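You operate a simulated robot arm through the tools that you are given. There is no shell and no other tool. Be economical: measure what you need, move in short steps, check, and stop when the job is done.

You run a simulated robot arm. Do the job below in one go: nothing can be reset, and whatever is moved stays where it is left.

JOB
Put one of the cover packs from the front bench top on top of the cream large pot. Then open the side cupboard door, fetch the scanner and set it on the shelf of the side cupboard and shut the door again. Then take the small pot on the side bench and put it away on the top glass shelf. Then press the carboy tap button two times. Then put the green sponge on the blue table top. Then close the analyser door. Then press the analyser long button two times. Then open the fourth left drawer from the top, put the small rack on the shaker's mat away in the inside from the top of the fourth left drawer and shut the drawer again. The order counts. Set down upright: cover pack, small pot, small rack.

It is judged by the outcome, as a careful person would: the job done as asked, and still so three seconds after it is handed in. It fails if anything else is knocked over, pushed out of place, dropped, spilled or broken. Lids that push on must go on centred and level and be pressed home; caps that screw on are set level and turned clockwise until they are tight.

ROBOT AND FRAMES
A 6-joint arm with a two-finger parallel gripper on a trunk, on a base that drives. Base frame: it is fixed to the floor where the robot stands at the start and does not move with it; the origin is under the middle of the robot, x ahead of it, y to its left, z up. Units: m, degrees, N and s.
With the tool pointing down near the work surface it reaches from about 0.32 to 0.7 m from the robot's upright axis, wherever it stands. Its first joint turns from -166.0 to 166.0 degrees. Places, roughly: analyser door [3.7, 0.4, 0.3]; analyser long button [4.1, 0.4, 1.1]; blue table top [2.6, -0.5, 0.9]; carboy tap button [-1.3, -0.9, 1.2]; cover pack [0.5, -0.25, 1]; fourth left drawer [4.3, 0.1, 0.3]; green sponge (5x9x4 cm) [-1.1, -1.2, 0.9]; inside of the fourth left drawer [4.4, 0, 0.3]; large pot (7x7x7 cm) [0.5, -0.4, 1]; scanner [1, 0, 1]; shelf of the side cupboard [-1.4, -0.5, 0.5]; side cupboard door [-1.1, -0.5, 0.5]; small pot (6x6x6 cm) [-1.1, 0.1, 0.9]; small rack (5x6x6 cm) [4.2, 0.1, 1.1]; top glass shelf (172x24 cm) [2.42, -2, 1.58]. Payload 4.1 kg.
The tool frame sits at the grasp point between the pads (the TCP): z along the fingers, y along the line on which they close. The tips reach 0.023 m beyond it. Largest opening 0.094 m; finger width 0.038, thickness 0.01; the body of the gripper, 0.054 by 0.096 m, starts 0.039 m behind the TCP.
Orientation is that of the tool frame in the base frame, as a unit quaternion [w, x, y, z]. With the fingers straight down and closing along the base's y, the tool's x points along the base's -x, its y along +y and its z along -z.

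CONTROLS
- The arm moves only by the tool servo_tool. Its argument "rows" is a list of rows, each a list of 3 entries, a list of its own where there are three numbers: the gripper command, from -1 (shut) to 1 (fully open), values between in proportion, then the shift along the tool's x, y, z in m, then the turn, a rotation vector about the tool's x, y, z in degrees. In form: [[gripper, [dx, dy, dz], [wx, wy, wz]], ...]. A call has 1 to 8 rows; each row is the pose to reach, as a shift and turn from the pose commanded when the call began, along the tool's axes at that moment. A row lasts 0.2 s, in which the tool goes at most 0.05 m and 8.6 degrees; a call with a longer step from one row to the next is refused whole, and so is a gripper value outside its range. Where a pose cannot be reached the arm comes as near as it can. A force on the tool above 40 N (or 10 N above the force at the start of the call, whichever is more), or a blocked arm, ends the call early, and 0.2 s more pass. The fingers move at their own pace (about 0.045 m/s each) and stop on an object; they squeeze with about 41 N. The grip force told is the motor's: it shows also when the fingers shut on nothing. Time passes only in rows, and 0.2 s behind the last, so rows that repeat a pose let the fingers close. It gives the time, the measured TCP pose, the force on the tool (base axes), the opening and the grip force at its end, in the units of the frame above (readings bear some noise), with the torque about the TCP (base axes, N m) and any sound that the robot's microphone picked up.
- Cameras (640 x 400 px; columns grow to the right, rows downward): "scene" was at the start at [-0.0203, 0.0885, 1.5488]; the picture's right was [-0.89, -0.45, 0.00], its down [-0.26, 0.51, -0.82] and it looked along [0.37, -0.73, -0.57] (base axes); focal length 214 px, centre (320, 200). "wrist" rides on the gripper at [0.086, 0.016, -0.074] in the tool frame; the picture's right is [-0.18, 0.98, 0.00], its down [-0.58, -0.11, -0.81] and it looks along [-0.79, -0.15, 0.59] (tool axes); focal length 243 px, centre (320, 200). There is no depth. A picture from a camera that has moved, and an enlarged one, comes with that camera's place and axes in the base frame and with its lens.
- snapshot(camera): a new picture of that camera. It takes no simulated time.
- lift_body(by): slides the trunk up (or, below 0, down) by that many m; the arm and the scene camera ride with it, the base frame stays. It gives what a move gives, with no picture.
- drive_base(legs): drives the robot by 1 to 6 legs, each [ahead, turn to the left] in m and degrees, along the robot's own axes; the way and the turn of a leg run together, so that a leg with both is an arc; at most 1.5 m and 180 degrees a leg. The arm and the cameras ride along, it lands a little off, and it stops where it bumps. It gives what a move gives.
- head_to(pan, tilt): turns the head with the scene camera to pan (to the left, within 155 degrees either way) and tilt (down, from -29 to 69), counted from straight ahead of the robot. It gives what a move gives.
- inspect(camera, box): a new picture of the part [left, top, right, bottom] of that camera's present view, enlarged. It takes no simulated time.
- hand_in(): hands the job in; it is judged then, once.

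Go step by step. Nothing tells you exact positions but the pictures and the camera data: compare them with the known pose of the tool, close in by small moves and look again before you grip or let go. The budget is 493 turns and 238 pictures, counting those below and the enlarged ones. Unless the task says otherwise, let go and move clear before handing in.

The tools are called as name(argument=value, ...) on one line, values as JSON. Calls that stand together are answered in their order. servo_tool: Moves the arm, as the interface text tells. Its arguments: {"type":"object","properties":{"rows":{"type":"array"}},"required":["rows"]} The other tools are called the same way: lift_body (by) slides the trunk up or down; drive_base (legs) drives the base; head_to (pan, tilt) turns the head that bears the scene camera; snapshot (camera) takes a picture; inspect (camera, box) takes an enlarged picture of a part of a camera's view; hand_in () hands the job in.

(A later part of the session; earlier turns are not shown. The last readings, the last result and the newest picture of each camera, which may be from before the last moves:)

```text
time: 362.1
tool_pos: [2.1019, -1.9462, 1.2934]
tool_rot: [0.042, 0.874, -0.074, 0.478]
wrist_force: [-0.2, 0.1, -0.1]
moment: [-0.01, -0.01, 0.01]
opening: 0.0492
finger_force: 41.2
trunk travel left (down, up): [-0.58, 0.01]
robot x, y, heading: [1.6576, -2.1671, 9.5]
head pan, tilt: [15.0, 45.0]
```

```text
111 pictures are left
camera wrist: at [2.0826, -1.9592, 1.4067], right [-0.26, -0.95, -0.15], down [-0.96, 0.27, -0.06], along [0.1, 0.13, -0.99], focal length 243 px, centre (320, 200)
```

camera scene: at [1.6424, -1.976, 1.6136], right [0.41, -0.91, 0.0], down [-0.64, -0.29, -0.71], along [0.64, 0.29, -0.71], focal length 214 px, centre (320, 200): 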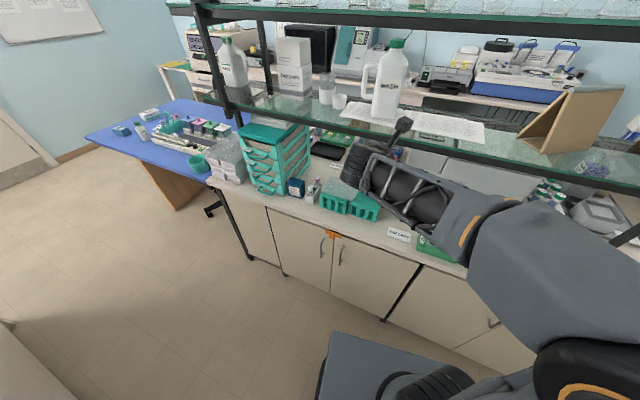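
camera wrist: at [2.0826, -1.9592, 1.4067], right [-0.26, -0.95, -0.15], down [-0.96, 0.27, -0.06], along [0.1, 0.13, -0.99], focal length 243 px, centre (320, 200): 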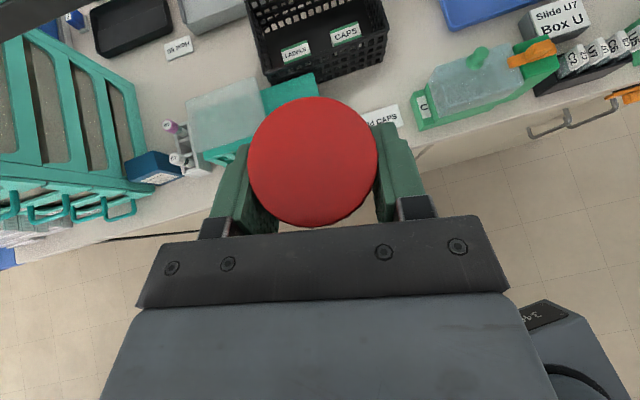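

A free spot lies at about (2.21,-1.985), beside the label. I bring the pot down above it.

servo_tool(rows=[[-1, [-0.0271, 0.0024, 0.0341], [0, 0, 0]], [-1, [-0.0542, 0.0048, 0.0683], [0, 0, 0]], [-1, [-0.0813, 0.0071, 0.1024], [0, 0, 0]], [-1, [-0.1084, 0.0095, 0.1365], [0, 0, 0]], [-1, [-0.1354, 0.0119, 0.1706], [0, 0, 0]], [-1, [-0.1625, 0.0143, 0.2048], [0, 0, 0]], [-1, [-0.1896, 0.0166, 0.2389], [0, 0, 0]], [-1, [-0.2167, 0.019, 0.273], [0, 0, 0]]])

snapshot(camera="wrist")

snapshot(camera="scene")

```text
time: 363.9
tool_pos: [2.2101, -1.9864, 0.9649]
tool_rot: [0.042, 0.874, -0.073, 0.478]
wrist_force: [0.0, -0.3, -0.8]
moment: [0.02, 0.01, 0.01]
opening: 0.0491
finger_force: 41.4
trunk travel left (down, up): [-0.58, 0.01]
robot x, y, heading: [1.6554, -2.1665, 9.5]
head pan, tilt: [15.0, 45.0]
```

```text
110 pictures are left
camera wrist: at [2.1913, -1.9994, 1.0783], right [-0.26, -0.95, -0.15], down [-0.96, 0.28, -0.06], along [0.1, 0.13, -0.99], focal length 243 px, centre (320, 200)
```

wrist: 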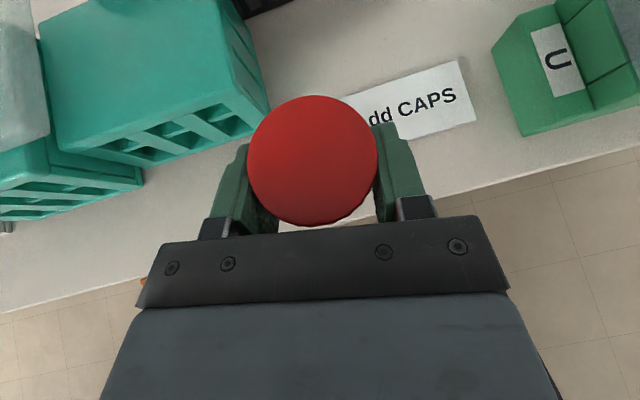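

```text
109 pictures are left
camera scene: at [1.643, -1.976, 1.6136], right [0.41, -0.91, 0.0], down [-0.64, -0.29, -0.71], along [0.64, 0.29, -0.71], focal length 214 px, centre (320, 200)
```

scene: 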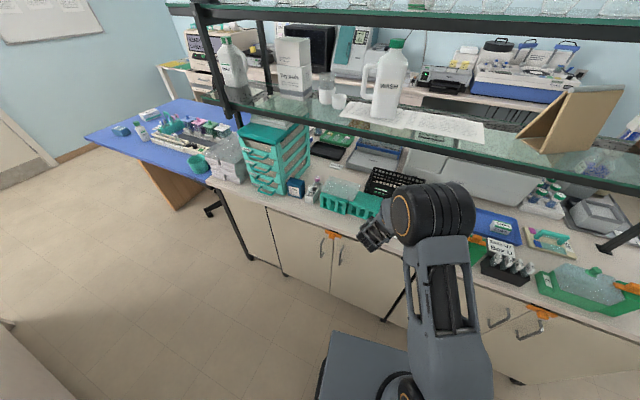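

Too cramped here (label, rack, narrow strip). The blue table has free edge space, so I lift and drive there instead.

servo_tool(rows=[[-1, [0.0271, -0.0024, -0.0341], [0, 0, 0]], [-1, [0.0542, -0.0048, -0.0683], [0, 0, 0]], [-1, [0.0813, -0.0071, -0.1024], [0, 0, 0]], [-1, [0.1084, -0.0095, -0.1365], [0, 0, 0]], [-1, [0.1354, -0.0119, -0.1706], [0, 0, 0]], [-1, [0.1625, -0.0143, -0.2048], [0, 0, 0]], [-1, [0.1896, -0.0166, -0.2389], [0, 0, 0]], [-1, [0.2167, -0.019, -0.273], [0, 0, 0]]])

drive_base(legs=[[0, 80.5], [1.4, 0], [0.3, 0], [0, -80]])

snapshot(camera="scene")

```text
time: 365.7
tool_pos: [2.1045, -1.9471, 1.2945]
tool_rot: [0.043, 0.874, -0.073, 0.478]
wrist_force: [0.4, -0.1, 0.1]
moment: [0.02, 0.01, -0.01]
opening: 0.0495
finger_force: 41.4
trunk travel left (down, up): [-0.58, 0.01]
robot x, y, heading: [1.6553, -2.1618, 9.4]
head pan, tilt: [15.0, 45.0]
```

```text
time: 381.0
tool_pos: [2.1541, -0.2549, 1.2935]
tool_rot: [0.04, 0.874, -0.069, 0.479]
wrist_force: [-1.1, 0.1, -1.5]
moment: [0.0, 0.0, 0.03]
opening: 0.0494
finger_force: 40.9
trunk travel left (down, up): [-0.58, 0.01]
robot x, y, heading: [1.7079, -0.474, 9.7]
head pan, tilt: [15.0, 45.0]
```

```text
108 pictures are left
camera scene: at [1.6931, -0.2878, 1.6136], right [0.42, -0.91, 0.0], down [-0.64, -0.3, -0.71], along [0.64, 0.3, -0.71], focal length 214 px, centre (320, 200)
```

scene: 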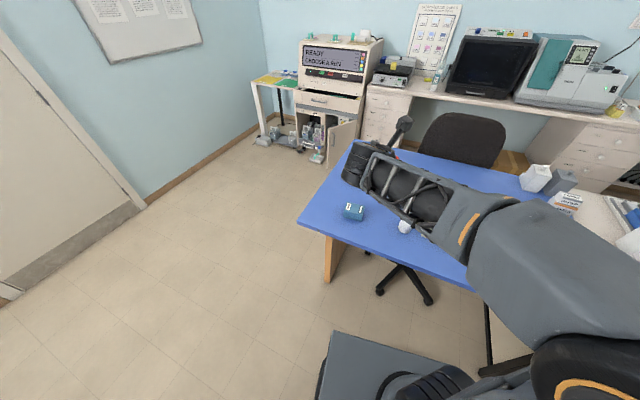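

snapshot(camera="wrist")

```text
107 pictures are left
camera wrist: at [2.1361, -0.2676, 1.407], right [-0.25, -0.96, -0.15], down [-0.96, 0.27, -0.06], along [0.09, 0.13, -0.99], focal length 243 px, centre (320, 200)
```

wrist: 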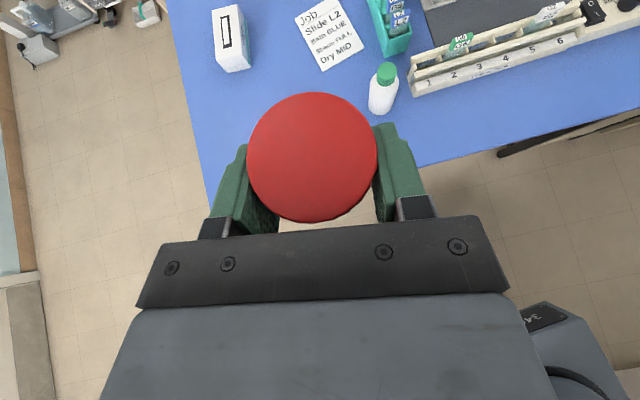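

The table edge area ahead is free. I bring the pot down over (2.235,-0.26).

servo_tool(rows=[[-1, [-0.0291, -0.0012, 0.0306], [0, 0, 0]], [-1, [-0.0581, -0.0023, 0.0612], [0, 0, 0]], [-1, [-0.0872, -0.0035, 0.0918], [0, 0, 0]], [-1, [-0.1163, -0.0047, 0.1224], [0, 0, 0]], [-1, [-0.1453, -0.0058, 0.153], [0, 0, 0]], [-1, [-0.1744, -0.007, 0.1836], [0, 0, 0]], [-1, [-0.2034, -0.0081, 0.2142], [0, 0, 0]], [-1, [-0.2325, -0.0093, 0.2448], [0, 0, 0]]])

snapshot(camera="wrist")

```text
time: 382.8
tool_pos: [2.2368, -0.2588, 0.9683]
tool_rot: [0.041, 0.874, -0.07, 0.479]
wrist_force: [0.0, 0.2, -0.6]
moment: [-0.01, 0.01, 0.01]
opening: 0.0497
finger_force: 41.4
trunk travel left (down, up): [-0.58, 0.01]
robot x, y, heading: [1.7061, -0.4806, 9.8]
head pan, tilt: [15.0, 45.0]
```

```text
106 pictures are left
camera wrist: at [2.2176, -0.2721, 1.0809], right [-0.25, -0.96, -0.15], down [-0.96, 0.27, -0.06], along [0.09, 0.13, -0.99], focal length 243 px, centre (320, 200)
```

wrist: 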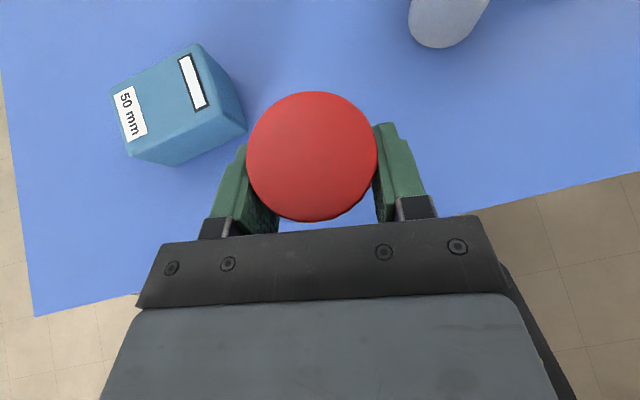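

servo_tool(rows=[[-1, [-0.0126, 0, 0.0081], [0, 0, 0]], [-1, [-0.021, 0, 0.0135], [0, 0, 0]], [-1, [-0.0252, 0, 0.0161], [0, 0, 0]], [-1, [-0.0294, 0, 0.0188], [0, 0, 0]], [-1, [-0.0294, 0, 0.0188], [0, 0, 0]]])

servo_tool(rows=[[-1, [-0.0025, 0, 0.0016], [0, 0, 0]], [-1, [-0.005, 0, 0.0032], [0, 0, 0]], [-1, [-0.0075, 0, 0.0048], [0, 0, 0]], [-1, [-0.0075, 0, 0.0048], [0, 0, 0]]])

```text
time: 384.0
tool_pos: [2.2369, -0.2594, 0.9322]
tool_rot: [0.039, 0.875, -0.069, 0.478]
wrist_force: [-0.5, 0.0, -0.4]
moment: [-0.02, 0.0, 0.01]
opening: 0.0492
finger_force: 40.8
trunk travel left (down, up): [-0.58, 0.01]
robot x, y, heading: [1.7039, -0.4754, 9.8]
head pan, tilt: [15.0, 45.0]
```

```text
time: 385.0
tool_pos: [2.2357, -0.2593, 0.9227]
tool_rot: [0.04, 0.874, -0.069, 0.479]
wrist_force: [-0.7, -0.5, -0.9]
moment: [0.01, 0.03, 0.0]
opening: 0.0495
finger_force: 41.1
trunk travel left (down, up): [-0.58, 0.01]
robot x, y, heading: [1.7067, -0.4786, 10.2]
head pan, tilt: [15.0, 45.0]
```

servo_tool(rows=[[-1, [-0.0025, 0, 0.0016], [0, 0, 0]], [-1, [-0.005, 0, 0.0032], [0, 0, 0]], [-1, [-0.0075, 0, 0.0048], [0, 0, 0]], [-1, [-0.01, 0, 0.0064], [0, 0, 0]], [-1, [-0.0125, 0, 0.008], [0, 0, 0]], [-1, [-0.0125, 0, 0.008], [0, 0, 0]]])

snapshot(camera="wrist")

```text
time: 386.4
tool_pos: [2.2354, -0.2582, 0.9096]
tool_rot: [0.04, 0.873, -0.07, 0.481]
wrist_force: [-0.1, -0.8, 6.7]
moment: [0.01, -0.09, 0.0]
opening: 0.0497
finger_force: 41.0
trunk travel left (down, up): [-0.58, 0.01]
robot x, y, heading: [1.7089, -0.4751, 9.8]
head pan, tilt: [15.0, 45.0]
```

```text
105 pictures are left
camera wrist: at [2.2174, -0.2721, 1.0222], right [-0.25, -0.95, -0.15], down [-0.96, 0.27, -0.06], along [0.1, 0.13, -0.99], focal length 243 px, centre (320, 200)
```

wrist: 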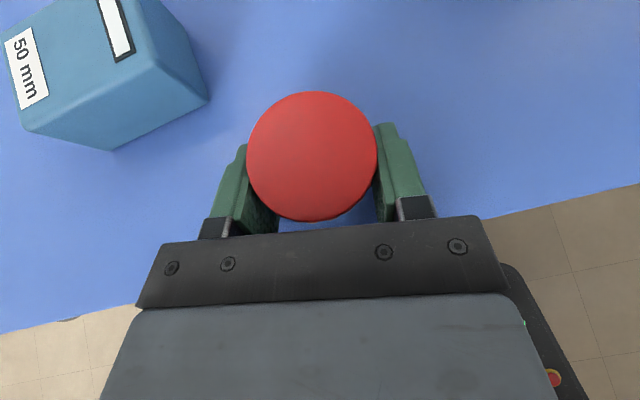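

The pot stands on the table (TCP 0.910). I release it and back off upward.

servo_tool(rows=[[0.5, [0.001, 0, -0.0006], [0, 0, 0]], [0.5, [0.001, 0, -0.0006], [0, 0, 0]], [0.5, [0.001, 0, -0.0006], [0, 0, 0]], [0.5, [0.001, 0, -0.03], [0, 0, 0]], [0.5, [0.001, 0, -0.07], [0, 0, 0]], [1, [0.001, 0, -0.11], [0, 0, 0]], [1, [0.001, 0, -0.15], [0, 0, 0]]])

snapshot(camera="wrist")

```text
time: 388.0
tool_pos: [2.1092, -0.2401, 0.9899]
tool_rot: [0.04, 0.874, -0.068, 0.479]
wrist_force: [-0.6, -0.6, -0.7]
moment: [-0.02, -0.02, 0.01]
opening: 0.0939
finger_force: 0.1
trunk travel left (down, up): [-0.58, 0.01]
robot x, y, heading: [1.705, -0.4789, 9.8]
head pan, tilt: [15.0, 45.0]
```

```text
104 pictures are left
camera wrist: at [2.0907, -0.2521, 1.1038], right [-0.25, -0.96, -0.15], down [-0.96, 0.26, -0.06], along [0.09, 0.13, -0.99], focal length 243 px, centre (320, 200)
```

wrist: 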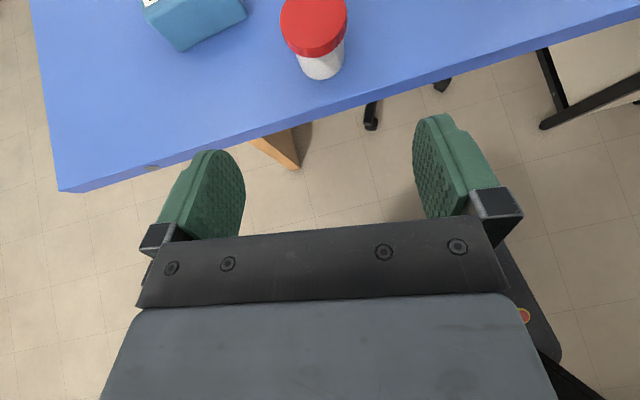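

The pot stands upright. I now level the tool and lower to grip height outside the table edge.

servo_tool(rows=[[1, [0, 0, 0], [0, 7.5, 0]], [1, [-0.015, 0, 0.01], [0, 15, 0]], [1, [-0.035, 0, 0.022], [0, 22.5, 0]], [1, [-0.0645, 0, 0.0415], [0, 30, 0]], [1, [-0.0645, 0, 0.0415], [0, 30, 0]]])

snapshot(camera="wrist")

```text
time: 389.2
tool_pos: [2.111, -0.2373, 0.9131]
tool_rot: [0.056, 0.72, -0.056, 0.689]
wrist_force: [-0.1, 0.4, -1.4]
moment: [0.02, 0.03, 0.02]
opening: 0.0937
finger_force: 0.1
trunk travel left (down, up): [-0.58, 0.01]
robot x, y, heading: [1.7043, -0.4758, 10.0]
head pan, tilt: [15.0, 45.0]
```

```text
103 pictures are left
camera wrist: at [2.0389, -0.2426, 1.0022], right [-0.16, -0.97, -0.18], down [-0.8, 0.24, -0.55], along [0.57, 0.06, -0.82], focal length 243 px, centre (320, 200)
```

wrist: 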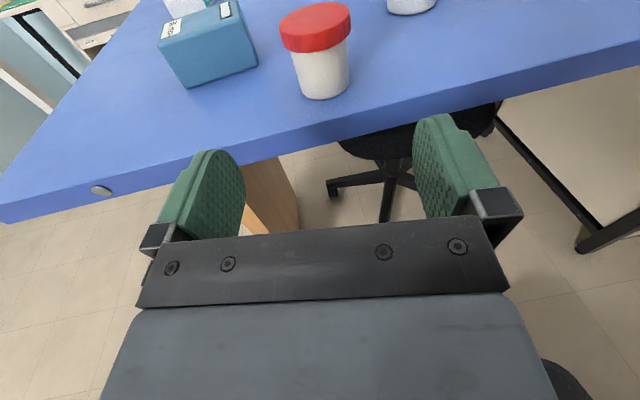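

servo_tool(rows=[[1, [0.001, 0.0005, 0.04], [0, 0, 0]], [1, [0.0015, 0.001, 0.08], [0, 0, 0]], [1, [0.002, 0.0015, 0.11], [0, 0, 0]], [1, [0.0023, 0.0016, 0.1267], [0, 0, 0]], [1, [0.0023, 0.0016, 0.1267], [0, 0, 0]]])

snapshot(camera="wrist")

```text
time: 390.4
tool_pos: [2.236, -0.2613, 0.9096]
tool_rot: [0.056, 0.721, -0.056, 0.689]
wrist_force: [-0.1, -0.2, 0.2]
moment: [0.03, -0.03, -0.01]
opening: 0.0941
finger_force: 0.0
trunk travel left (down, up): [-0.58, 0.01]
robot x, y, heading: [1.7054, -0.4793, 10.2]
head pan, tilt: [15.0, 45.0]
```

```text
102 pictures are left
camera wrist: at [2.1639, -0.2652, 1.0], right [-0.16, -0.97, -0.18], down [-0.8, 0.24, -0.54], along [0.57, 0.05, -0.82], focal length 243 px, centre (320, 200)
```

wrist: 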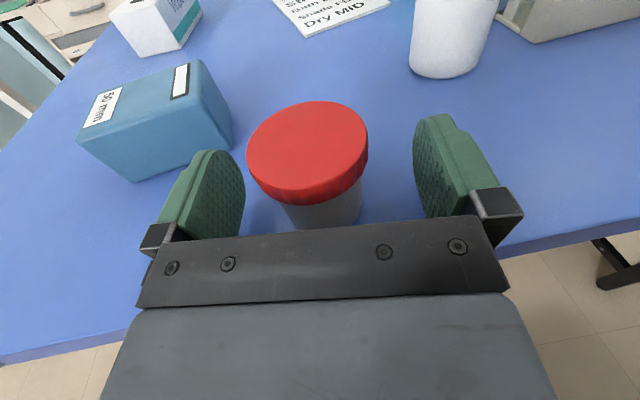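

servo_tool(rows=[[1, [0, -0.004, 0], [0, 0, 0]], [-1, [0, -0.004, 0], [0, 0, 0]], [-1, [0, -0.004, 0], [0, 0, 0]], [-1, [0, -0.004, 0], [0, 0, 0]], [-1, [0, -0.004, 0], [0, 0, 0]], [-1, [0, -0.004, 0], [0, 0, 0]]])

servo_tool(rows=[[-1, [0.02, 0, 0.001], [0, 0, 0]], [-1, [0.04, 0, 0.002], [0, 0, 0]], [-1, [0.08, 0, 0.004], [0, 0, 0]], [-1, [0.12, 0, -0.02], [0, 0, 0]], [-1, [0.15, 0, -0.06], [0, 0, 0]], [-1, [0.18, 0, -0.1], [0, 0, 0]], [-1, [0.21, 0, -0.13], [0, 0, 0]], [-1, [0.21, 0, -0.13], [0, 0, 0]]])

snapshot(camera="wrist")

```text
time: 391.8
tool_pos: [2.2371, -0.2567, 0.9085]
tool_rot: [0.057, 0.721, -0.057, 0.689]
wrist_force: [0.1, -0.2, 1.8]
moment: [0.01, 0.02, 0.0]
opening: 0.0495
finger_force: 41.6
trunk travel left (down, up): [-0.58, 0.01]
robot x, y, heading: [1.7054, -0.4779, 9.9]
head pan, tilt: [15.0, 45.0]
```

```text
time: 393.6
tool_pos: [2.1201, -0.2359, 1.1242]
tool_rot: [0.056, 0.721, -0.056, 0.689]
wrist_force: [-0.2, 0.0, -1.2]
moment: [0.01, 0.02, -0.01]
opening: 0.0498
finger_force: 41.1
trunk travel left (down, up): [-0.58, 0.01]
robot x, y, heading: [1.7052, -0.4777, 9.9]
head pan, tilt: [15.0, 45.0]
```

```text
101 pictures are left
camera wrist: at [2.0481, -0.2413, 1.2127], right [-0.17, -0.97, -0.18], down [-0.8, 0.24, -0.54], along [0.57, 0.05, -0.82], focal length 243 px, centre (320, 200)
```

wrist: 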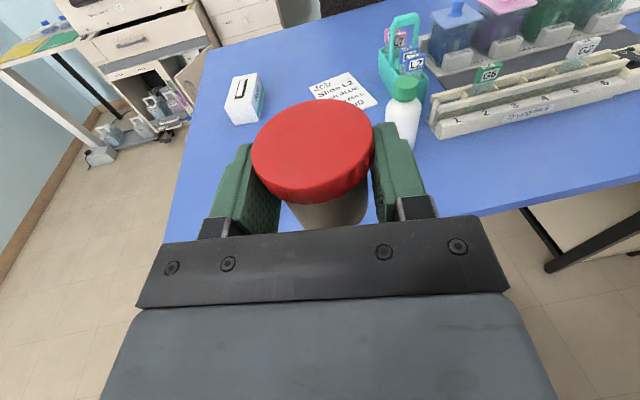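

Level grip achieved. Now I raise the pot and drive back down the aisle to the free shelf spot.

servo_tool(rows=[[-1, [0.04, 0, -0.01], [0, 0, 0]], [-1, [0.08, 0, -0.02], [0, 0, 0]], [-1, [0.12, 0, -0.03], [0, 0, 0]], [-1, [0.16, 0, -0.04], [0, 0, 0]], [-1, [0.2, 0, -0.04], [0, 0, 0]], [-1, [0.2, 0, -0.04], [0, 0, 0]]])

drive_base(legs=[[0, -98.7], [1.3, 0], [0.86, 0]])

head_to(pan=80, tilt=5)

snapshot(camera="scene")

```text
time: 395.0
tool_pos: [2.0862, -0.2312, 1.3267]
tool_rot: [0.056, 0.721, -0.056, 0.688]
wrist_force: [-0.5, -0.6, -0.3]
moment: [-0.03, 0.0, 0.02]
opening: 0.0498
finger_force: 41.1
trunk travel left (down, up): [-0.58, 0.01]
robot x, y, heading: [1.7072, -0.4797, 10.0]
head pan, tilt: [15.0, 45.0]
```

```text
time: 409.9
tool_pos: [1.8465, -3.0423, 1.3261]
tool_rot: [-0.566, -0.416, 0.59, -0.397]
wrist_force: [-0.4, 0.5, 0.0]
moment: [-0.01, -0.01, 0.0]
opening: 0.0498
finger_force: 40.9
trunk travel left (down, up): [-0.58, 0.01]
robot x, y, heading: [1.6745, -2.6207, -90.7]
head pan, tilt: [15.0, 45.0]
```

```text
time: 411.2
tool_pos: [1.8471, -3.0422, 1.3275]
tool_rot: [-0.566, -0.417, 0.59, -0.396]
wrist_force: [-0.5, 0.2, -0.2]
moment: [0.0, -0.01, -0.01]
opening: 0.0495
finger_force: 40.6
trunk travel left (down, up): [-0.58, 0.01]
robot x, y, heading: [1.6761, -2.6259, -90.5]
head pan, tilt: [80.0, 5.0]
```

```text
100 pictures are left
camera scene: at [1.9326, -2.5822, 1.6765], right [-0.19, -0.98, 0.0], down [-0.09, 0.02, -1.0], along [0.98, -0.19, -0.09], focal length 214 px, centre (320, 200)
```

scene: 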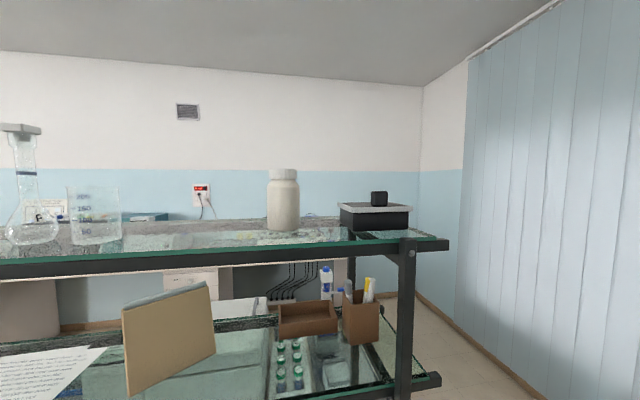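

drive_base(legs=[[0, 95.5], [0.08, 0]])

head_to(pan=10, tilt=12)

```text
time: 416.3
tool_pos: [2.1602, -2.4143, 1.3253]
tool_rot: [0.093, 0.717, -0.095, 0.684]
wrist_force: [1.9, 1.1, 0.3]
moment: [-0.02, 0.01, -0.02]
opening: 0.0498
finger_force: 41.3
trunk travel left (down, up): [-0.58, 0.01]
robot x, y, heading: [1.7576, -2.6188, 3.8]
head pan, tilt: [80.0, 5.0]
```

```text
time: 417.7
tool_pos: [2.1597, -2.4142, 1.3265]
tool_rot: [0.093, 0.716, -0.094, 0.685]
wrist_force: [0.3, 0.4, -0.8]
moment: [0.04, -0.02, -0.03]
opening: 0.0498
finger_force: 41.1
trunk travel left (down, up): [-0.58, 0.01]
robot x, y, heading: [1.7556, -2.6196, 3.9]
head pan, tilt: [10.0, 12.0]
```

servo_tool(rows=[[-1, [0.0435, 0, -0.004], [0, 0, 0]], [-1, [0.087, 0, -0.008], [0, 0, 0]], [-1, [0.1305, 0, -0.012], [0, 0, 0]], [-1, [0.174, 0, -0.016], [0, 0, 0]], [-1, [0.2175, 0, -0.02], [0, 0, 0]], [-1, [0.261, 0, -0.024], [0, 0, 0]], [-1, [0.304, 0, -0.028], [0, 0, 0]], [-1, [0.304, 0, -0.028], [0, 0, 0]]])

snapshot(camera="scene")

snapshot(camera="wrist")

```text
time: 419.5
tool_pos: [2.1465, -2.4098, 1.6301]
tool_rot: [0.093, 0.717, -0.094, 0.684]
wrist_force: [0.3, 0.4, -0.6]
moment: [0.01, -0.02, 0.0]
opening: 0.0495
finger_force: 41.3
trunk travel left (down, up): [-0.58, 0.01]
robot x, y, heading: [1.7589, -2.6167, 4.1]
head pan, tilt: [10.0, 12.0]
```

```text
99 pictures are left
camera scene: at [1.7758, -2.4333, 1.6653], right [0.24, -0.97, 0.0], down [-0.2, -0.05, -0.98], along [0.95, 0.23, -0.21], focal length 214 px, centre (320, 200)
```

scene: 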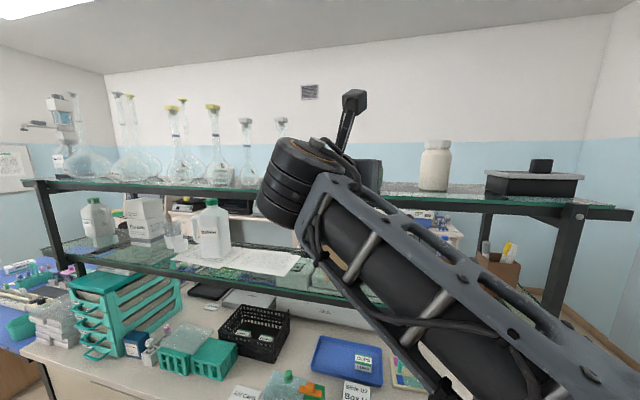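

```text
98 pictures are left
camera wrist: at [2.0746, -2.4073, 1.7204], right [-0.27, -0.95, -0.18], down [-0.77, 0.32, -0.54], along [0.57, -0.01, -0.82], focal length 243 px, centre (320, 200)
```

wrist: 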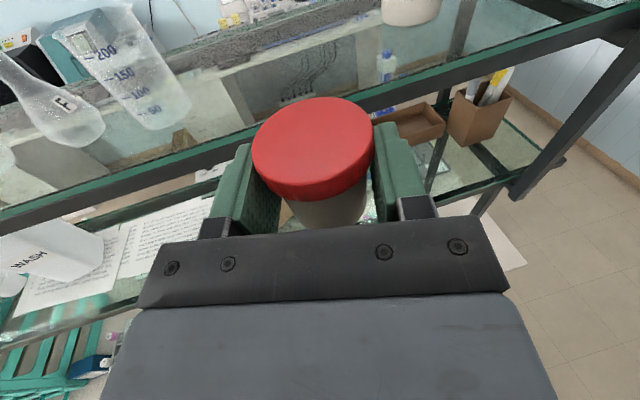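

The gap on the shelf is clear. I extend forward over the glass.

servo_tool(rows=[[-1, [0.0016, -0.0083, 0.0372], [0, 0, 0]], [-1, [0.0032, -0.0167, 0.0743], [0, 0, 0]], [-1, [0.0049, -0.025, 0.1115], [0, 0, 0]], [-1, [0.0065, -0.0333, 0.1487], [0, 0, 0]], [-1, [0.0081, -0.0417, 0.1858], [0, 0, 0]], [-1, [0.0097, -0.05, 0.223], [0, 0, 0]], [-1, [0.0097, -0.05, 0.223], [0, 0, 0]]])

snapshot(camera="wrist")

snapshot(camera="scene")

```text
time: 421.1
tool_pos: [2.3608, -2.42, 1.6211]
tool_rot: [0.093, 0.718, -0.093, 0.684]
wrist_force: [1.0, 0.2, -0.3]
moment: [-0.01, 0.01, -0.02]
opening: 0.0493
finger_force: 41.0
out of reach, approached as far as the arm can: row 6, 7
trunk travel left (down, up): [-0.58, 0.01]
robot x, y, heading: [1.7558, -2.62, 4.0]
head pan, tilt: [10.0, 12.0]
```

```text
97 pictures are left
camera wrist: at [2.2878, -2.4173, 1.7106], right [-0.27, -0.95, -0.18], down [-0.77, 0.32, -0.54], along [0.57, -0.01, -0.82], focal length 243 px, centre (320, 200)
```

wrist: 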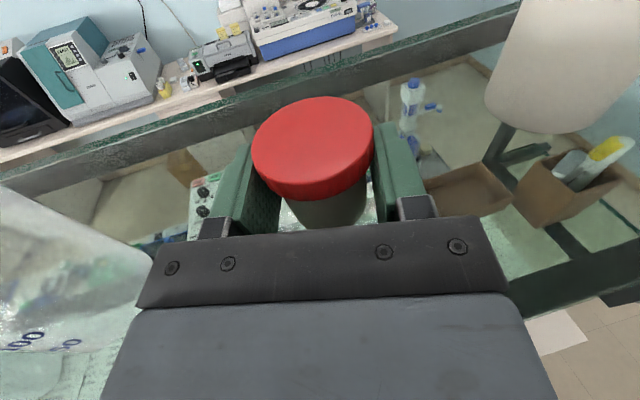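

```text
96 pictures are left
camera scene: at [1.7765, -2.4327, 1.6652], right [0.24, -0.97, 0.0], down [-0.2, -0.05, -0.98], along [0.95, 0.23, -0.21], focal length 214 px, centre (320, 200)
```

scene: 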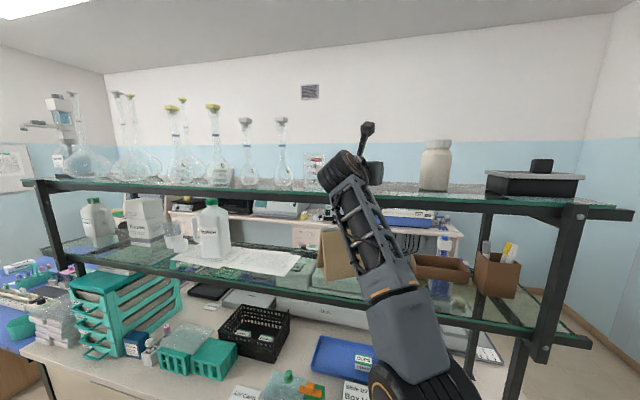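

servo_tool(rows=[[-1, [-0.01, 0, 0], [0, 0, 0]], [-1, [-0.02, 0, 0.001], [0, 0, 0]], [-1, [-0.024, 0, 0.001], [0, 0, 0]], [-1, [-0.024, 0, 0.001], [0, 0, 0]]])

servo_tool(rows=[[-1, [-0.002, 0, 0], [0, 0, 0]], [-1, [-0.004, 0, 0], [0, 0, 0]], [-1, [-0.006, 0, 0], [0, 0, 0]], [-1, [-0.006, 0, 0], [0, 0, 0]]])

```text
time: 421.5
tool_pos: [2.356, -2.4213, 1.6219]
tool_rot: [0.091, 0.71, -0.095, 0.692]
wrist_force: [-2.0, -0.9, 3.1]
moment: [-0.09, 0.28, 0.02]
opening: 0.0498
finger_force: 41.7
trunk travel left (down, up): [-0.58, 0.01]
robot x, y, heading: [1.7569, -2.6155, 3.8]
head pan, tilt: [10.0, 12.0]
stopped in row 1: the force on the tool passed its limit at 57 N (the readings are from after the stop); the commanded pose is now the measured one
```

```text
time: 422.1
tool_pos: [2.3535, -2.4222, 1.6228]
tool_rot: [0.088, 0.707, -0.095, 0.696]
wrist_force: [2.2, 0.7, 7.6]
moment: [0.02, 0.28, -0.04]
opening: 0.0496
finger_force: 41.5
trunk travel left (down, up): [-0.58, 0.01]
robot x, y, heading: [1.7559, -2.6165, 4.0]
head pan, tilt: [10.0, 12.0]
stopped in row 3: the force on the tool passed its limit at 46 N (the readings are from after the stop); the commanded pose is now the measured one
```

The pot has touched the glass (shelf top ≈1.59). I restore the small tilt error so it sits flat, then check.

servo_tool(rows=[[-1, [0.001, 0, 0], [0, -0.7, 0]], [-1, [0.001, 0, 0], [0, -1.4, 0]], [-1, [0.0, 0, 0], [0, -1.4, 0]], [-1, [0.0, 0, 0], [0, -1.4, 0]]])

inspect(camera="wrist", box=[200, 80, 440, 240])

```text
time: 423.1
tool_pos: [2.3539, -2.4225, 1.6216]
tool_rot: [0.088, 0.716, -0.096, 0.686]
wrist_force: [-0.5, -0.4, 0.1]
moment: [-0.01, -0.03, -0.01]
opening: 0.0497
finger_force: 41.2
trunk travel left (down, up): [-0.58, 0.01]
robot x, y, heading: [1.755, -2.6205, 3.8]
head pan, tilt: [10.0, 12.0]
```

```text
2.50 times, centred on (320, 160) of wrist
camera zoom: at [2.2814, -2.4207, 1.7109], right [-0.26, -0.95, -0.19], down [-0.77, 0.32, -0.55], along [0.58, 0.0, -0.82], focal length 606 px, centre (320, 300)
```

zoom: 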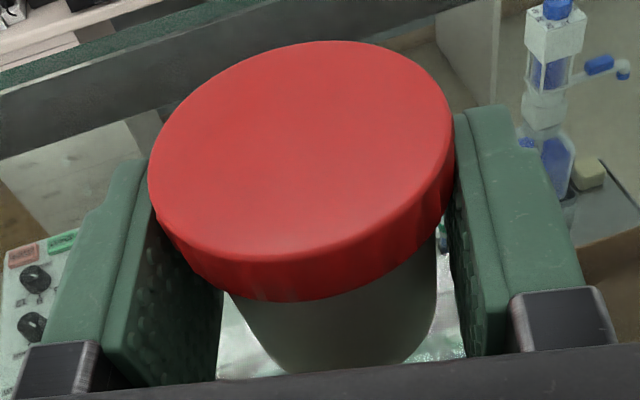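

servo_tool(rows=[[-1, [-0.001, 0, 0], [0, 0, 0]], [-1, [-0.0015, 0, 0], [0, 0, 0]], [-1, [-0.0015, 0, 0], [0, 0, 0]]])

```text
time: 423.9
tool_pos: [2.3527, -2.4235, 1.6203]
tool_rot: [0.087, 0.714, -0.095, 0.688]
wrist_force: [3.8, 1.7, 11.8]
moment: [-0.01, 0.49, -0.02]
opening: 0.0497
finger_force: 41.3
trunk travel left (down, up): [-0.58, 0.01]
robot x, y, heading: [1.7568, -2.6206, 3.9]
head pan, tilt: [10.0, 12.0]
```

The wrist collar is touching the shelf rim, so the pot is still about a centimetre above the glass. I move back 1.5 cm so the collar clears the rim, then lower.

servo_tool(rows=[[-1, [0.004, 0, 0], [0, 0, 0]], [-1, [0.003, 0.0037, -0.016], [0, -0.5, 0]], [-1, [0.003, 0.0037, -0.016], [0, -0.5, 0]], [-1, [-0.003, 0.0037, -0.016], [0, -0.5, 0]], [-1, [-0.006, 0.0037, -0.016], [0, -0.5, 0]], [-1, [-0.006, 0.0037, -0.016], [0, -0.5, 0]]])

```text
time: 425.1
tool_pos: [2.3353, -2.4224, 1.6224]
tool_rot: [0.086, 0.714, -0.097, 0.689]
wrist_force: [2.0, 0.2, 8.3]
moment: [0.09, 0.32, -0.08]
opening: 0.0499
finger_force: 40.8
trunk travel left (down, up): [-0.58, 0.01]
robot x, y, heading: [1.7586, -2.6184, 4.0]
head pan, tilt: [10.0, 12.0]
stopped in row 6: the force on the tool passed its limit at 48 N (the readings are from after the stop); the commanded pose is now the measured one
```

Contact moved with the tool, so the rim is even further out (≈2.275). I back out another 2.5 cm and lower; I can nudge the pot inward afterwards.

servo_tool(rows=[[-1, [0.004, 0, 0], [0, 0, 0]], [-1, [0.004, 0.0065, -0.025], [0, -0.8, 0]], [-1, [0.004, 0.0065, -0.025], [0, -0.8, 0]], [-1, [-0.001, 0.0065, -0.025], [0, -0.8, 0]], [-1, [-0.006, 0.0065, -0.025], [0, -0.8, 0]], [-1, [-0.006, 0.0065, -0.025], [0, -0.8, 0]]])

```text
time: 426.5
tool_pos: [2.3106, -2.422, 1.616]
tool_rot: [0.085, 0.719, -0.097, 0.683]
wrist_force: [0.3, 0.0, -0.6]
moment: [-0.02, 0.03, -0.02]
opening: 0.0499
finger_force: 41.0
trunk travel left (down, up): [-0.58, 0.01]
robot x, y, heading: [1.7586, -2.6196, 3.8]
head pan, tilt: [10.0, 12.0]
```

Free now. I lower in small steps.

servo_tool(rows=[[-1, [-0.002, 0, 0], [0, 0, 0]], [-1, [-0.004, 0, 0], [0, 0, 0]], [-1, [-0.006, 0, 0], [0, 0, 0]], [-1, [-0.006, 0, 0], [0, 0, 0]]])

snapshot(camera="wrist")

```text
time: 427.5
tool_pos: [2.3102, -2.423, 1.6093]
tool_rot: [0.084, 0.719, -0.096, 0.683]
wrist_force: [-0.5, -0.4, -0.7]
moment: [0.0, -0.01, -0.01]
opening: 0.0499
finger_force: 41.2
trunk travel left (down, up): [-0.58, 0.01]
robot x, y, heading: [1.7597, -2.619, 4.1]
head pan, tilt: [10.0, 12.0]
```

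```text
94 pictures are left
camera wrist: at [2.2377, -2.4219, 1.6998], right [-0.26, -0.95, -0.19], down [-0.78, 0.32, -0.54], along [0.57, 0.01, -0.82], focal length 243 px, centre (320, 200)
```

wrist: 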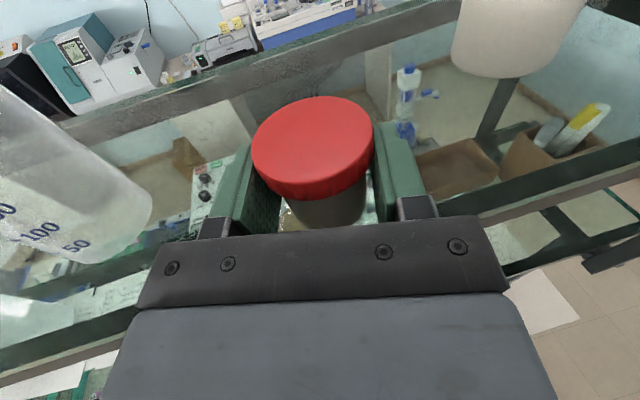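

servo_tool(rows=[[-1, [-0.002, 0, 0], [0, 0, 0]], [-1, [-0.004, 0, 0], [0, 0, 0]], [-1, [-0.006, 0, 0], [0, 0, 0]], [-1, [-0.006, 0, 0], [0, 0, 0]]])

```text
time: 428.5
tool_pos: [2.308, -2.4236, 1.6061]
tool_rot: [0.085, 0.718, -0.097, 0.684]
wrist_force: [2.9, 0.8, 4.2]
moment: [0.0, -0.11, -0.01]
opening: 0.0496
finger_force: 41.1
trunk travel left (down, up): [-0.58, 0.01]
robot x, y, heading: [1.7564, -2.6199, 3.9]
head pan, tilt: [10.0, 12.0]
```

The pot rests on the glass now (contact under its centre). I release, back off, and will then nudge it inward.

servo_tool(rows=[[0.2, [0.001, 0, 0], [0, 0, 0]], [0.2, [0.001, 0, 0], [0, 0, 0]], [0.4, [0.001, 0, 0], [0, 0, 0]], [0.4, [0.001, 0, -0.03], [0, 0, 0]], [0.4, [0.001, 0, -0.07], [0, 0, 0]], [0.4, [0.001, 0, -0.1], [0, 0, 0]]])

snapshot(camera="wrist")

```text
time: 429.9
tool_pos: [2.2125, -2.396, 1.6109]
tool_rot: [0.084, 0.719, -0.097, 0.683]
wrist_force: [0.0, 0.4, 0.4]
moment: [0.0, 0.01, 0.01]
opening: 0.0659
finger_force: 0.2
trunk travel left (down, up): [-0.58, 0.01]
robot x, y, heading: [1.7544, -2.6176, 3.9]
head pan, tilt: [10.0, 12.0]
```

```text
93 pictures are left
camera wrist: at [2.1396, -2.3957, 1.7018], right [-0.26, -0.95, -0.19], down [-0.78, 0.32, -0.54], along [0.57, 0.01, -0.82], focal length 243 px, centre (320, 200)
```

wrist: 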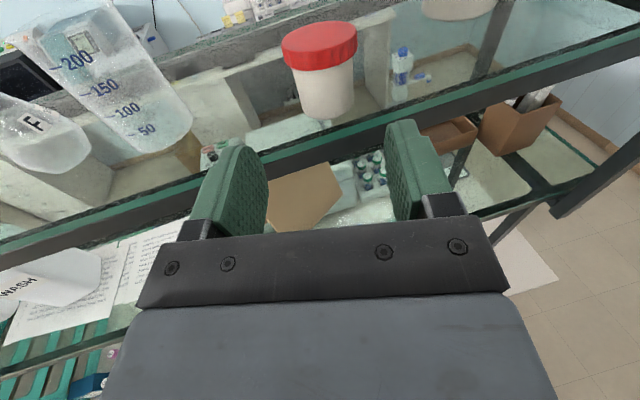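

The pot stands upright, about 3 cm inside the front rim — well placed. Next is the carboy tap: I lower the arm and drive round the south end of the bench to the side bench.

servo_tool(rows=[[0, [0, 0, -0.04], [0, 0, 0]], [0, [-0.04, 0, -0.06], [0, 0, 0]], [0, [-0.08, 0, -0.07], [0, 0, 0]], [0, [-0.12, 0, -0.07], [0, 0, 0]], [0, [-0.16, 0, -0.07], [0, 0, 0]], [0, [-0.2, 0, -0.07], [0, 0, 0]], [-1, [-0.24, 0, -0.07], [0, 0, 0]], [-1, [-0.28, 0, -0.07], [0, 0, 0]]])

drive_base(legs=[[0, 164], [1.0, 0], [1.0, 0], [0, -50], [0.9, 0]])

head_to(pan=60, tilt=25)

snapshot(camera="scene")

```text
time: 431.7
tool_pos: [2.1341, -2.3717, 1.3348]
tool_rot: [0.084, 0.719, -0.096, 0.683]
wrist_force: [-0.7, 0.2, -0.1]
moment: [0.01, 0.01, 0.01]
opening: 0.0
finger_force: 5.8
trunk travel left (down, up): [-0.58, 0.01]
robot x, y, heading: [1.762, -2.6126, 3.8]
head pan, tilt: [10.0, 12.0]
```

```text
time: 454.9
tool_pos: [-0.9139, -1.0561, 1.3343]
tool_rot: [-0.514, 0.488, 0.537, 0.458]
wrist_force: [-0.1, 0.6, -0.5]
moment: [-0.03, 0.0, 0.02]
opening: 0.0001
finger_force: 40.7
trunk travel left (down, up): [-0.58, 0.01]
robot x, y, heading: [-0.5465, -1.3189, 114.6]
head pan, tilt: [10.0, 12.0]
```

```text
time: 456.1
tool_pos: [-0.913, -1.0558, 1.3349]
tool_rot: [-0.513, 0.489, 0.536, 0.458]
wrist_force: [0.7, 0.4, 0.5]
moment: [0.02, -0.01, -0.01]
opening: 0.0
finger_force: 40.0
trunk travel left (down, up): [-0.58, 0.01]
robot x, y, heading: [-0.5506, -1.3218, 114.7]
head pan, tilt: [60.0, 25.0]
```

```text
92 pictures are left
camera scene: at [-0.7669, -1.4363, 1.6442], right [0.09, 1.0, 0.0], down [0.42, -0.04, -0.91], along [-0.9, 0.09, -0.42], focal length 214 px, centre (320, 200)
```

scene: 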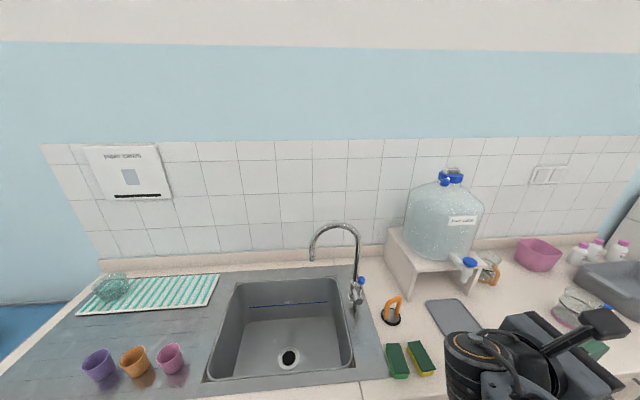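

inspect(camera="scene", box=[370, 290, 470, 390])

inspect(camera="scene", box=[400, 160, 520, 310])

```text
4.00 times, centred on (420, 340) of scene
camera zoom: at [-0.7669, -1.4363, 1.6442], right [0.09, 1.0, 0.0], down [0.42, -0.04, -0.91], along [-0.9, 0.09, -0.42], focal length 858 px, centre (-80, -360)
```

zoom: 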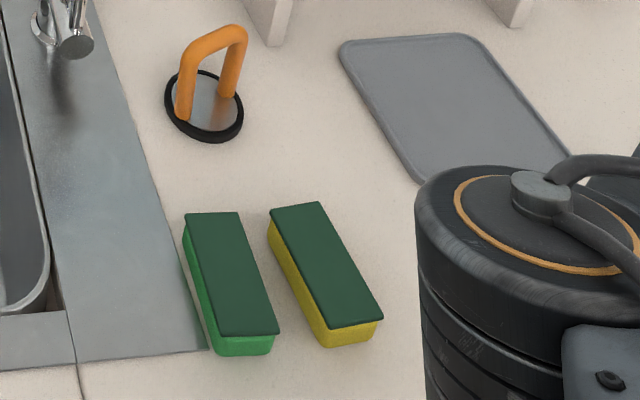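

```text
2.67 times, centred on (460, 235) of scene
camera zoom: at [-0.7669, -1.4363, 1.6442], right [0.09, 1.0, 0.0], down [0.42, -0.04, -0.91], along [-0.9, 0.09, -0.42], focal length 572 px, centre (-53, 107)
```

zoom: 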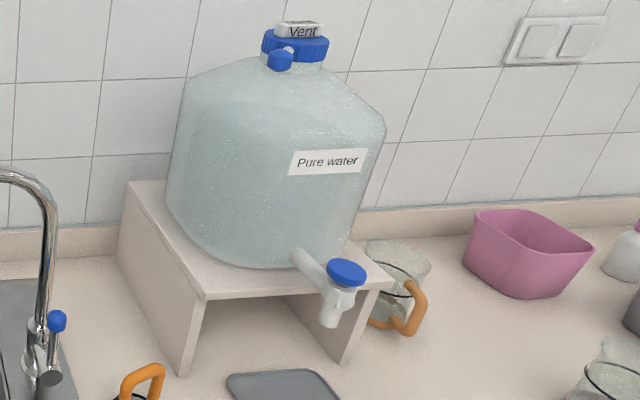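

The tap's blue button is a disc on top of the tap, near (-1.262,-0.892,1.165), to be pressed downward. The green-bodied sponge is the left one. I position the base facing the tap.

drive_base(legs=[[0, -24.7], [0.36, 0], [0, 58]])

head_to(pan=25, tilt=25)

snapshot(camera="scene")

```text
time: 462.3
tool_pos: [-0.9995, -0.9419, 1.333]
tool_rot: [-0.626, 0.309, 0.656, 0.287]
wrist_force: [0.4, 0.5, -0.7]
moment: [-0.01, 0.02, 0.01]
opening: 0.0
finger_force: 40.8
trunk travel left (down, up): [-0.58, 0.01]
robot x, y, heading: [-0.5503, -0.96, 148.8]
head pan, tilt: [60.0, 25.0]
```

```text
time: 463.3
tool_pos: [-1.0, -0.9427, 1.3343]
tool_rot: [-0.625, 0.31, 0.656, 0.287]
wrist_force: [0.2, 0.2, -0.3]
moment: [-0.01, 0.02, -0.01]
opening: 0.0
finger_force: 40.8
trunk travel left (down, up): [-0.58, 0.01]
robot x, y, heading: [-0.5516, -0.9618, 148.8]
head pan, tilt: [25.0, 25.0]
```

```text
89 pictures are left
camera scene: at [-0.6763, -1.1204, 1.6441], right [0.11, 0.99, 0.0], down [0.42, -0.05, -0.91], along [-0.9, 0.1, -0.42], focal length 214 px, centre (320, 200)
```

scene: 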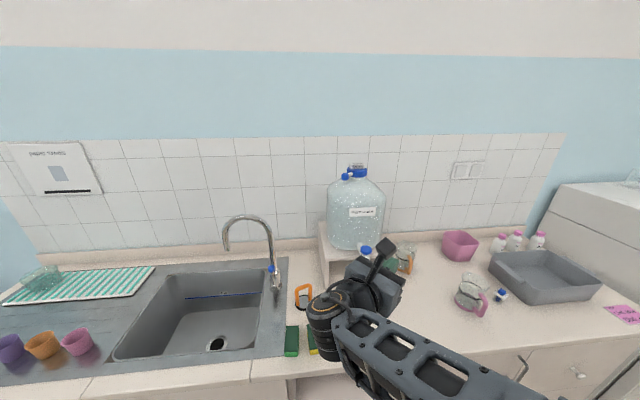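

servo_tool(rows=[[-1, [0, 0, 0], [0, -8, 0]], [-1, [0, 0, 0], [0, -16, 0]], [-1, [0, 0, 0], [0, -24, 0]], [-1, [0, 0, 0], [0, -32, 0]], [-1, [0, 0, 0], [0, -40, 0]], [-1, [0, 0, 0], [0, -40, 0]]])

snapshot(camera="wrist")

```text
time: 464.7
tool_pos: [-0.9996, -0.9428, 1.3331]
tool_rot: [-0.362, 0.389, 0.831, 0.163]
wrist_force: [-0.2, -0.4, -0.2]
moment: [0.04, -0.03, 0.0]
opening: 0.0002
finger_force: 40.6
trunk travel left (down, up): [-0.58, 0.01]
robot x, y, heading: [-0.5485, -0.9583, 148.6]
head pan, tilt: [25.0, 25.0]
```

```text
88 pictures are left
camera wrist: at [-0.9899, -0.9281, 1.4477], right [0.83, 0.54, -0.14], down [0.55, -0.82, 0.13], along [-0.05, -0.19, -0.98], focal length 243 px, centre (320, 200)
```

wrist: 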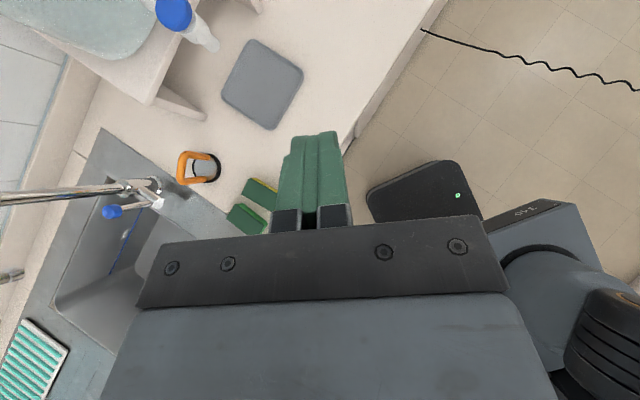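

servo_tool(rows=[[-1, [0.0102, -0.0248, 0.0317], [0, 0, 0]], [-1, [0.0204, -0.0496, 0.0634], [0, 0, 0]], [-1, [0.0306, -0.0744, 0.0951], [0, 0, 0]], [-1, [0.0407, -0.0992, 0.1269], [0, 0, 0]], [-1, [0.0509, -0.124, 0.1586], [0, 0, 0]], [-1, [0.0611, -0.1488, 0.1903], [0, 0, 0]], [-1, [0.0713, -0.1736, 0.222], [0, 0, 0]], [-1, [0.0713, -0.1736, 0.222], [0, 0, 0]]])

snapshot(camera="wrist")

inspect(camera="scene", box=[300, 190, 440, 330])

```text
time: 466.5
tool_pos: [-1.2708, -0.8929, 1.2373]
tool_rot: [-0.363, 0.389, 0.831, 0.164]
wrist_force: [0.3, 0.0, 0.0]
moment: [0.02, 0.0, 0.01]
opening: 0.0
finger_force: 41.0
trunk travel left (down, up): [-0.58, 0.01]
robot x, y, heading: [-0.5482, -0.9572, 148.9]
head pan, tilt: [25.0, 25.0]
```

```text
87 pictures are left
camera wrist: at [-1.2603, -0.8791, 1.3516], right [0.83, 0.54, -0.14], down [0.55, -0.82, 0.13], along [-0.05, -0.18, -0.98], focal length 243 px, centre (320, 200)
```

wrist: 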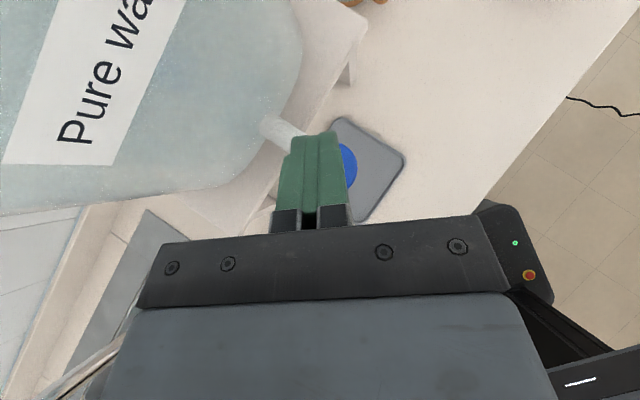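

```text
2.86 times, centred on (370, 260) of scene
camera zoom: at [-0.6762, -1.1204, 1.6442], right [0.11, 0.99, 0.0], down [0.42, -0.05, -0.91], along [-0.9, 0.1, -0.42], focal length 613 px, centre (177, 29)
```

zoom: 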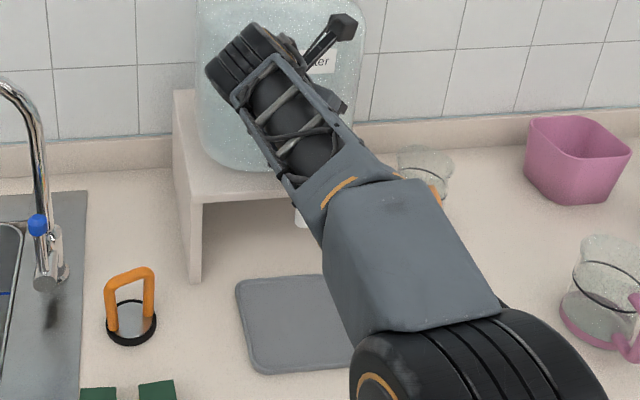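

The tip is right over the blue button. I lower to just above it.

servo_tool(rows=[[-1, [-0.008, 0.001, 0.0155], [0, 0, 0]], [-1, [-0.019, 0.001, 0.0255], [0, 0, 0]], [-1, [-0.0252, 0.001, 0.0314], [0, 0, 0]], [-1, [-0.0252, 0.001, 0.0314], [0, 0, 0]]])

inspect(camera="wrist", box=[240, 80, 420, 240])

```text
time: 467.5
tool_pos: [-1.2749, -0.8874, 1.195]
tool_rot: [-0.363, 0.389, 0.831, 0.163]
wrist_force: [0.8, -0.1, -0.2]
moment: [0.04, 0.02, 0.0]
opening: 0.0
finger_force: 41.0
trunk travel left (down, up): [-0.58, 0.01]
robot x, y, heading: [-0.5495, -0.9559, 148.8]
head pan, tilt: [25.0, 25.0]
```

```text
2.50 times, centred on (330, 160) of wrist
camera zoom: at [-1.2638, -0.8746, 1.3094], right [0.83, 0.54, -0.14], down [0.55, -0.82, 0.13], along [-0.05, -0.18, -0.98], focal length 606 px, centre (295, 300)
```

zoom: 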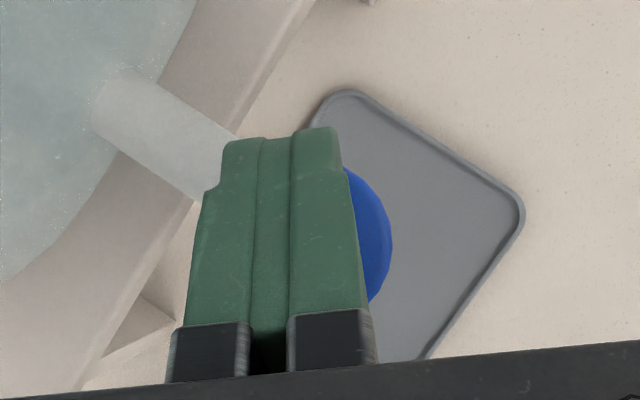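

Well aligned. First press: down about 12 mm, then up.

servo_tool(rows=[[-1, [-0.0022, 0, 0.0021], [0, 0, 0]], [-1, [-0.0044, 0, 0.0041], [0, 0, 0]], [-1, [-0.0066, 0, 0.0062], [0, 0, 0]], [-1, [-0.0087, 0, 0.0082], [0, 0, 0]]])

```text
time: 468.5
tool_pos: [-1.2736, -0.8888, 1.1857]
tool_rot: [-0.365, 0.389, 0.83, 0.164]
wrist_force: [-4.4, -0.4, 8.0]
moment: [0.05, 0.09, -0.01]
opening: 0.0
finger_force: 41.0
trunk travel left (down, up): [-0.58, 0.01]
robot x, y, heading: [-0.5505, -0.9566, 148.7]
head pan, tilt: [25.0, 25.0]
heard: click
```

A click was heard. I lift off fully and press a second time.

servo_tool(rows=[[-1, [0.0055, 0, -0.0051], [0, 0, 0]], [-1, [0.0125, 0, -0.0117], [0, 0, 0]], [-1, [0.0146, 0, -0.0137], [0, 0, 0]], [-1, [0.0146, 0, -0.0137], [0, 0, 0]], [-1, [0.0146, 0, -0.0137], [0, 0, 0]]])

servo_tool(rows=[[-1, [-0.006, 0, 0.0056], [0, 0, 0]], [-1, [-0.0095, 0, 0.0089], [0, 0, 0]], [-1, [-0.0116, 0, 0.0109], [0, 0, 0]], [-1, [-0.0138, 0, 0.0129], [0, 0, 0]], [-1, [-0.015, 0, 0.014], [0, 0, 0]]])

```text
time: 469.7
tool_pos: [-1.2728, -0.8888, 1.2055]
tool_rot: [-0.364, 0.388, 0.83, 0.164]
wrist_force: [0.3, -0.3, -0.8]
moment: [-0.02, -0.01, 0.01]
opening: 0.0
finger_force: 41.0
trunk travel left (down, up): [-0.58, 0.01]
robot x, y, heading: [-0.5509, -0.9581, 148.7]
head pan, tilt: [25.0, 25.0]
```

```text
time: 470.9
tool_pos: [-1.2718, -0.8888, 1.1861]
tool_rot: [-0.365, 0.389, 0.83, 0.163]
wrist_force: [-1.6, -0.3, 7.4]
moment: [0.01, 0.08, -0.04]
opening: 0.0
finger_force: 41.5
trunk travel left (down, up): [-0.58, 0.01]
robot x, y, heading: [-0.55, -0.9577, 148.8]
head pan, tilt: [25.0, 25.0]
heard: click
```

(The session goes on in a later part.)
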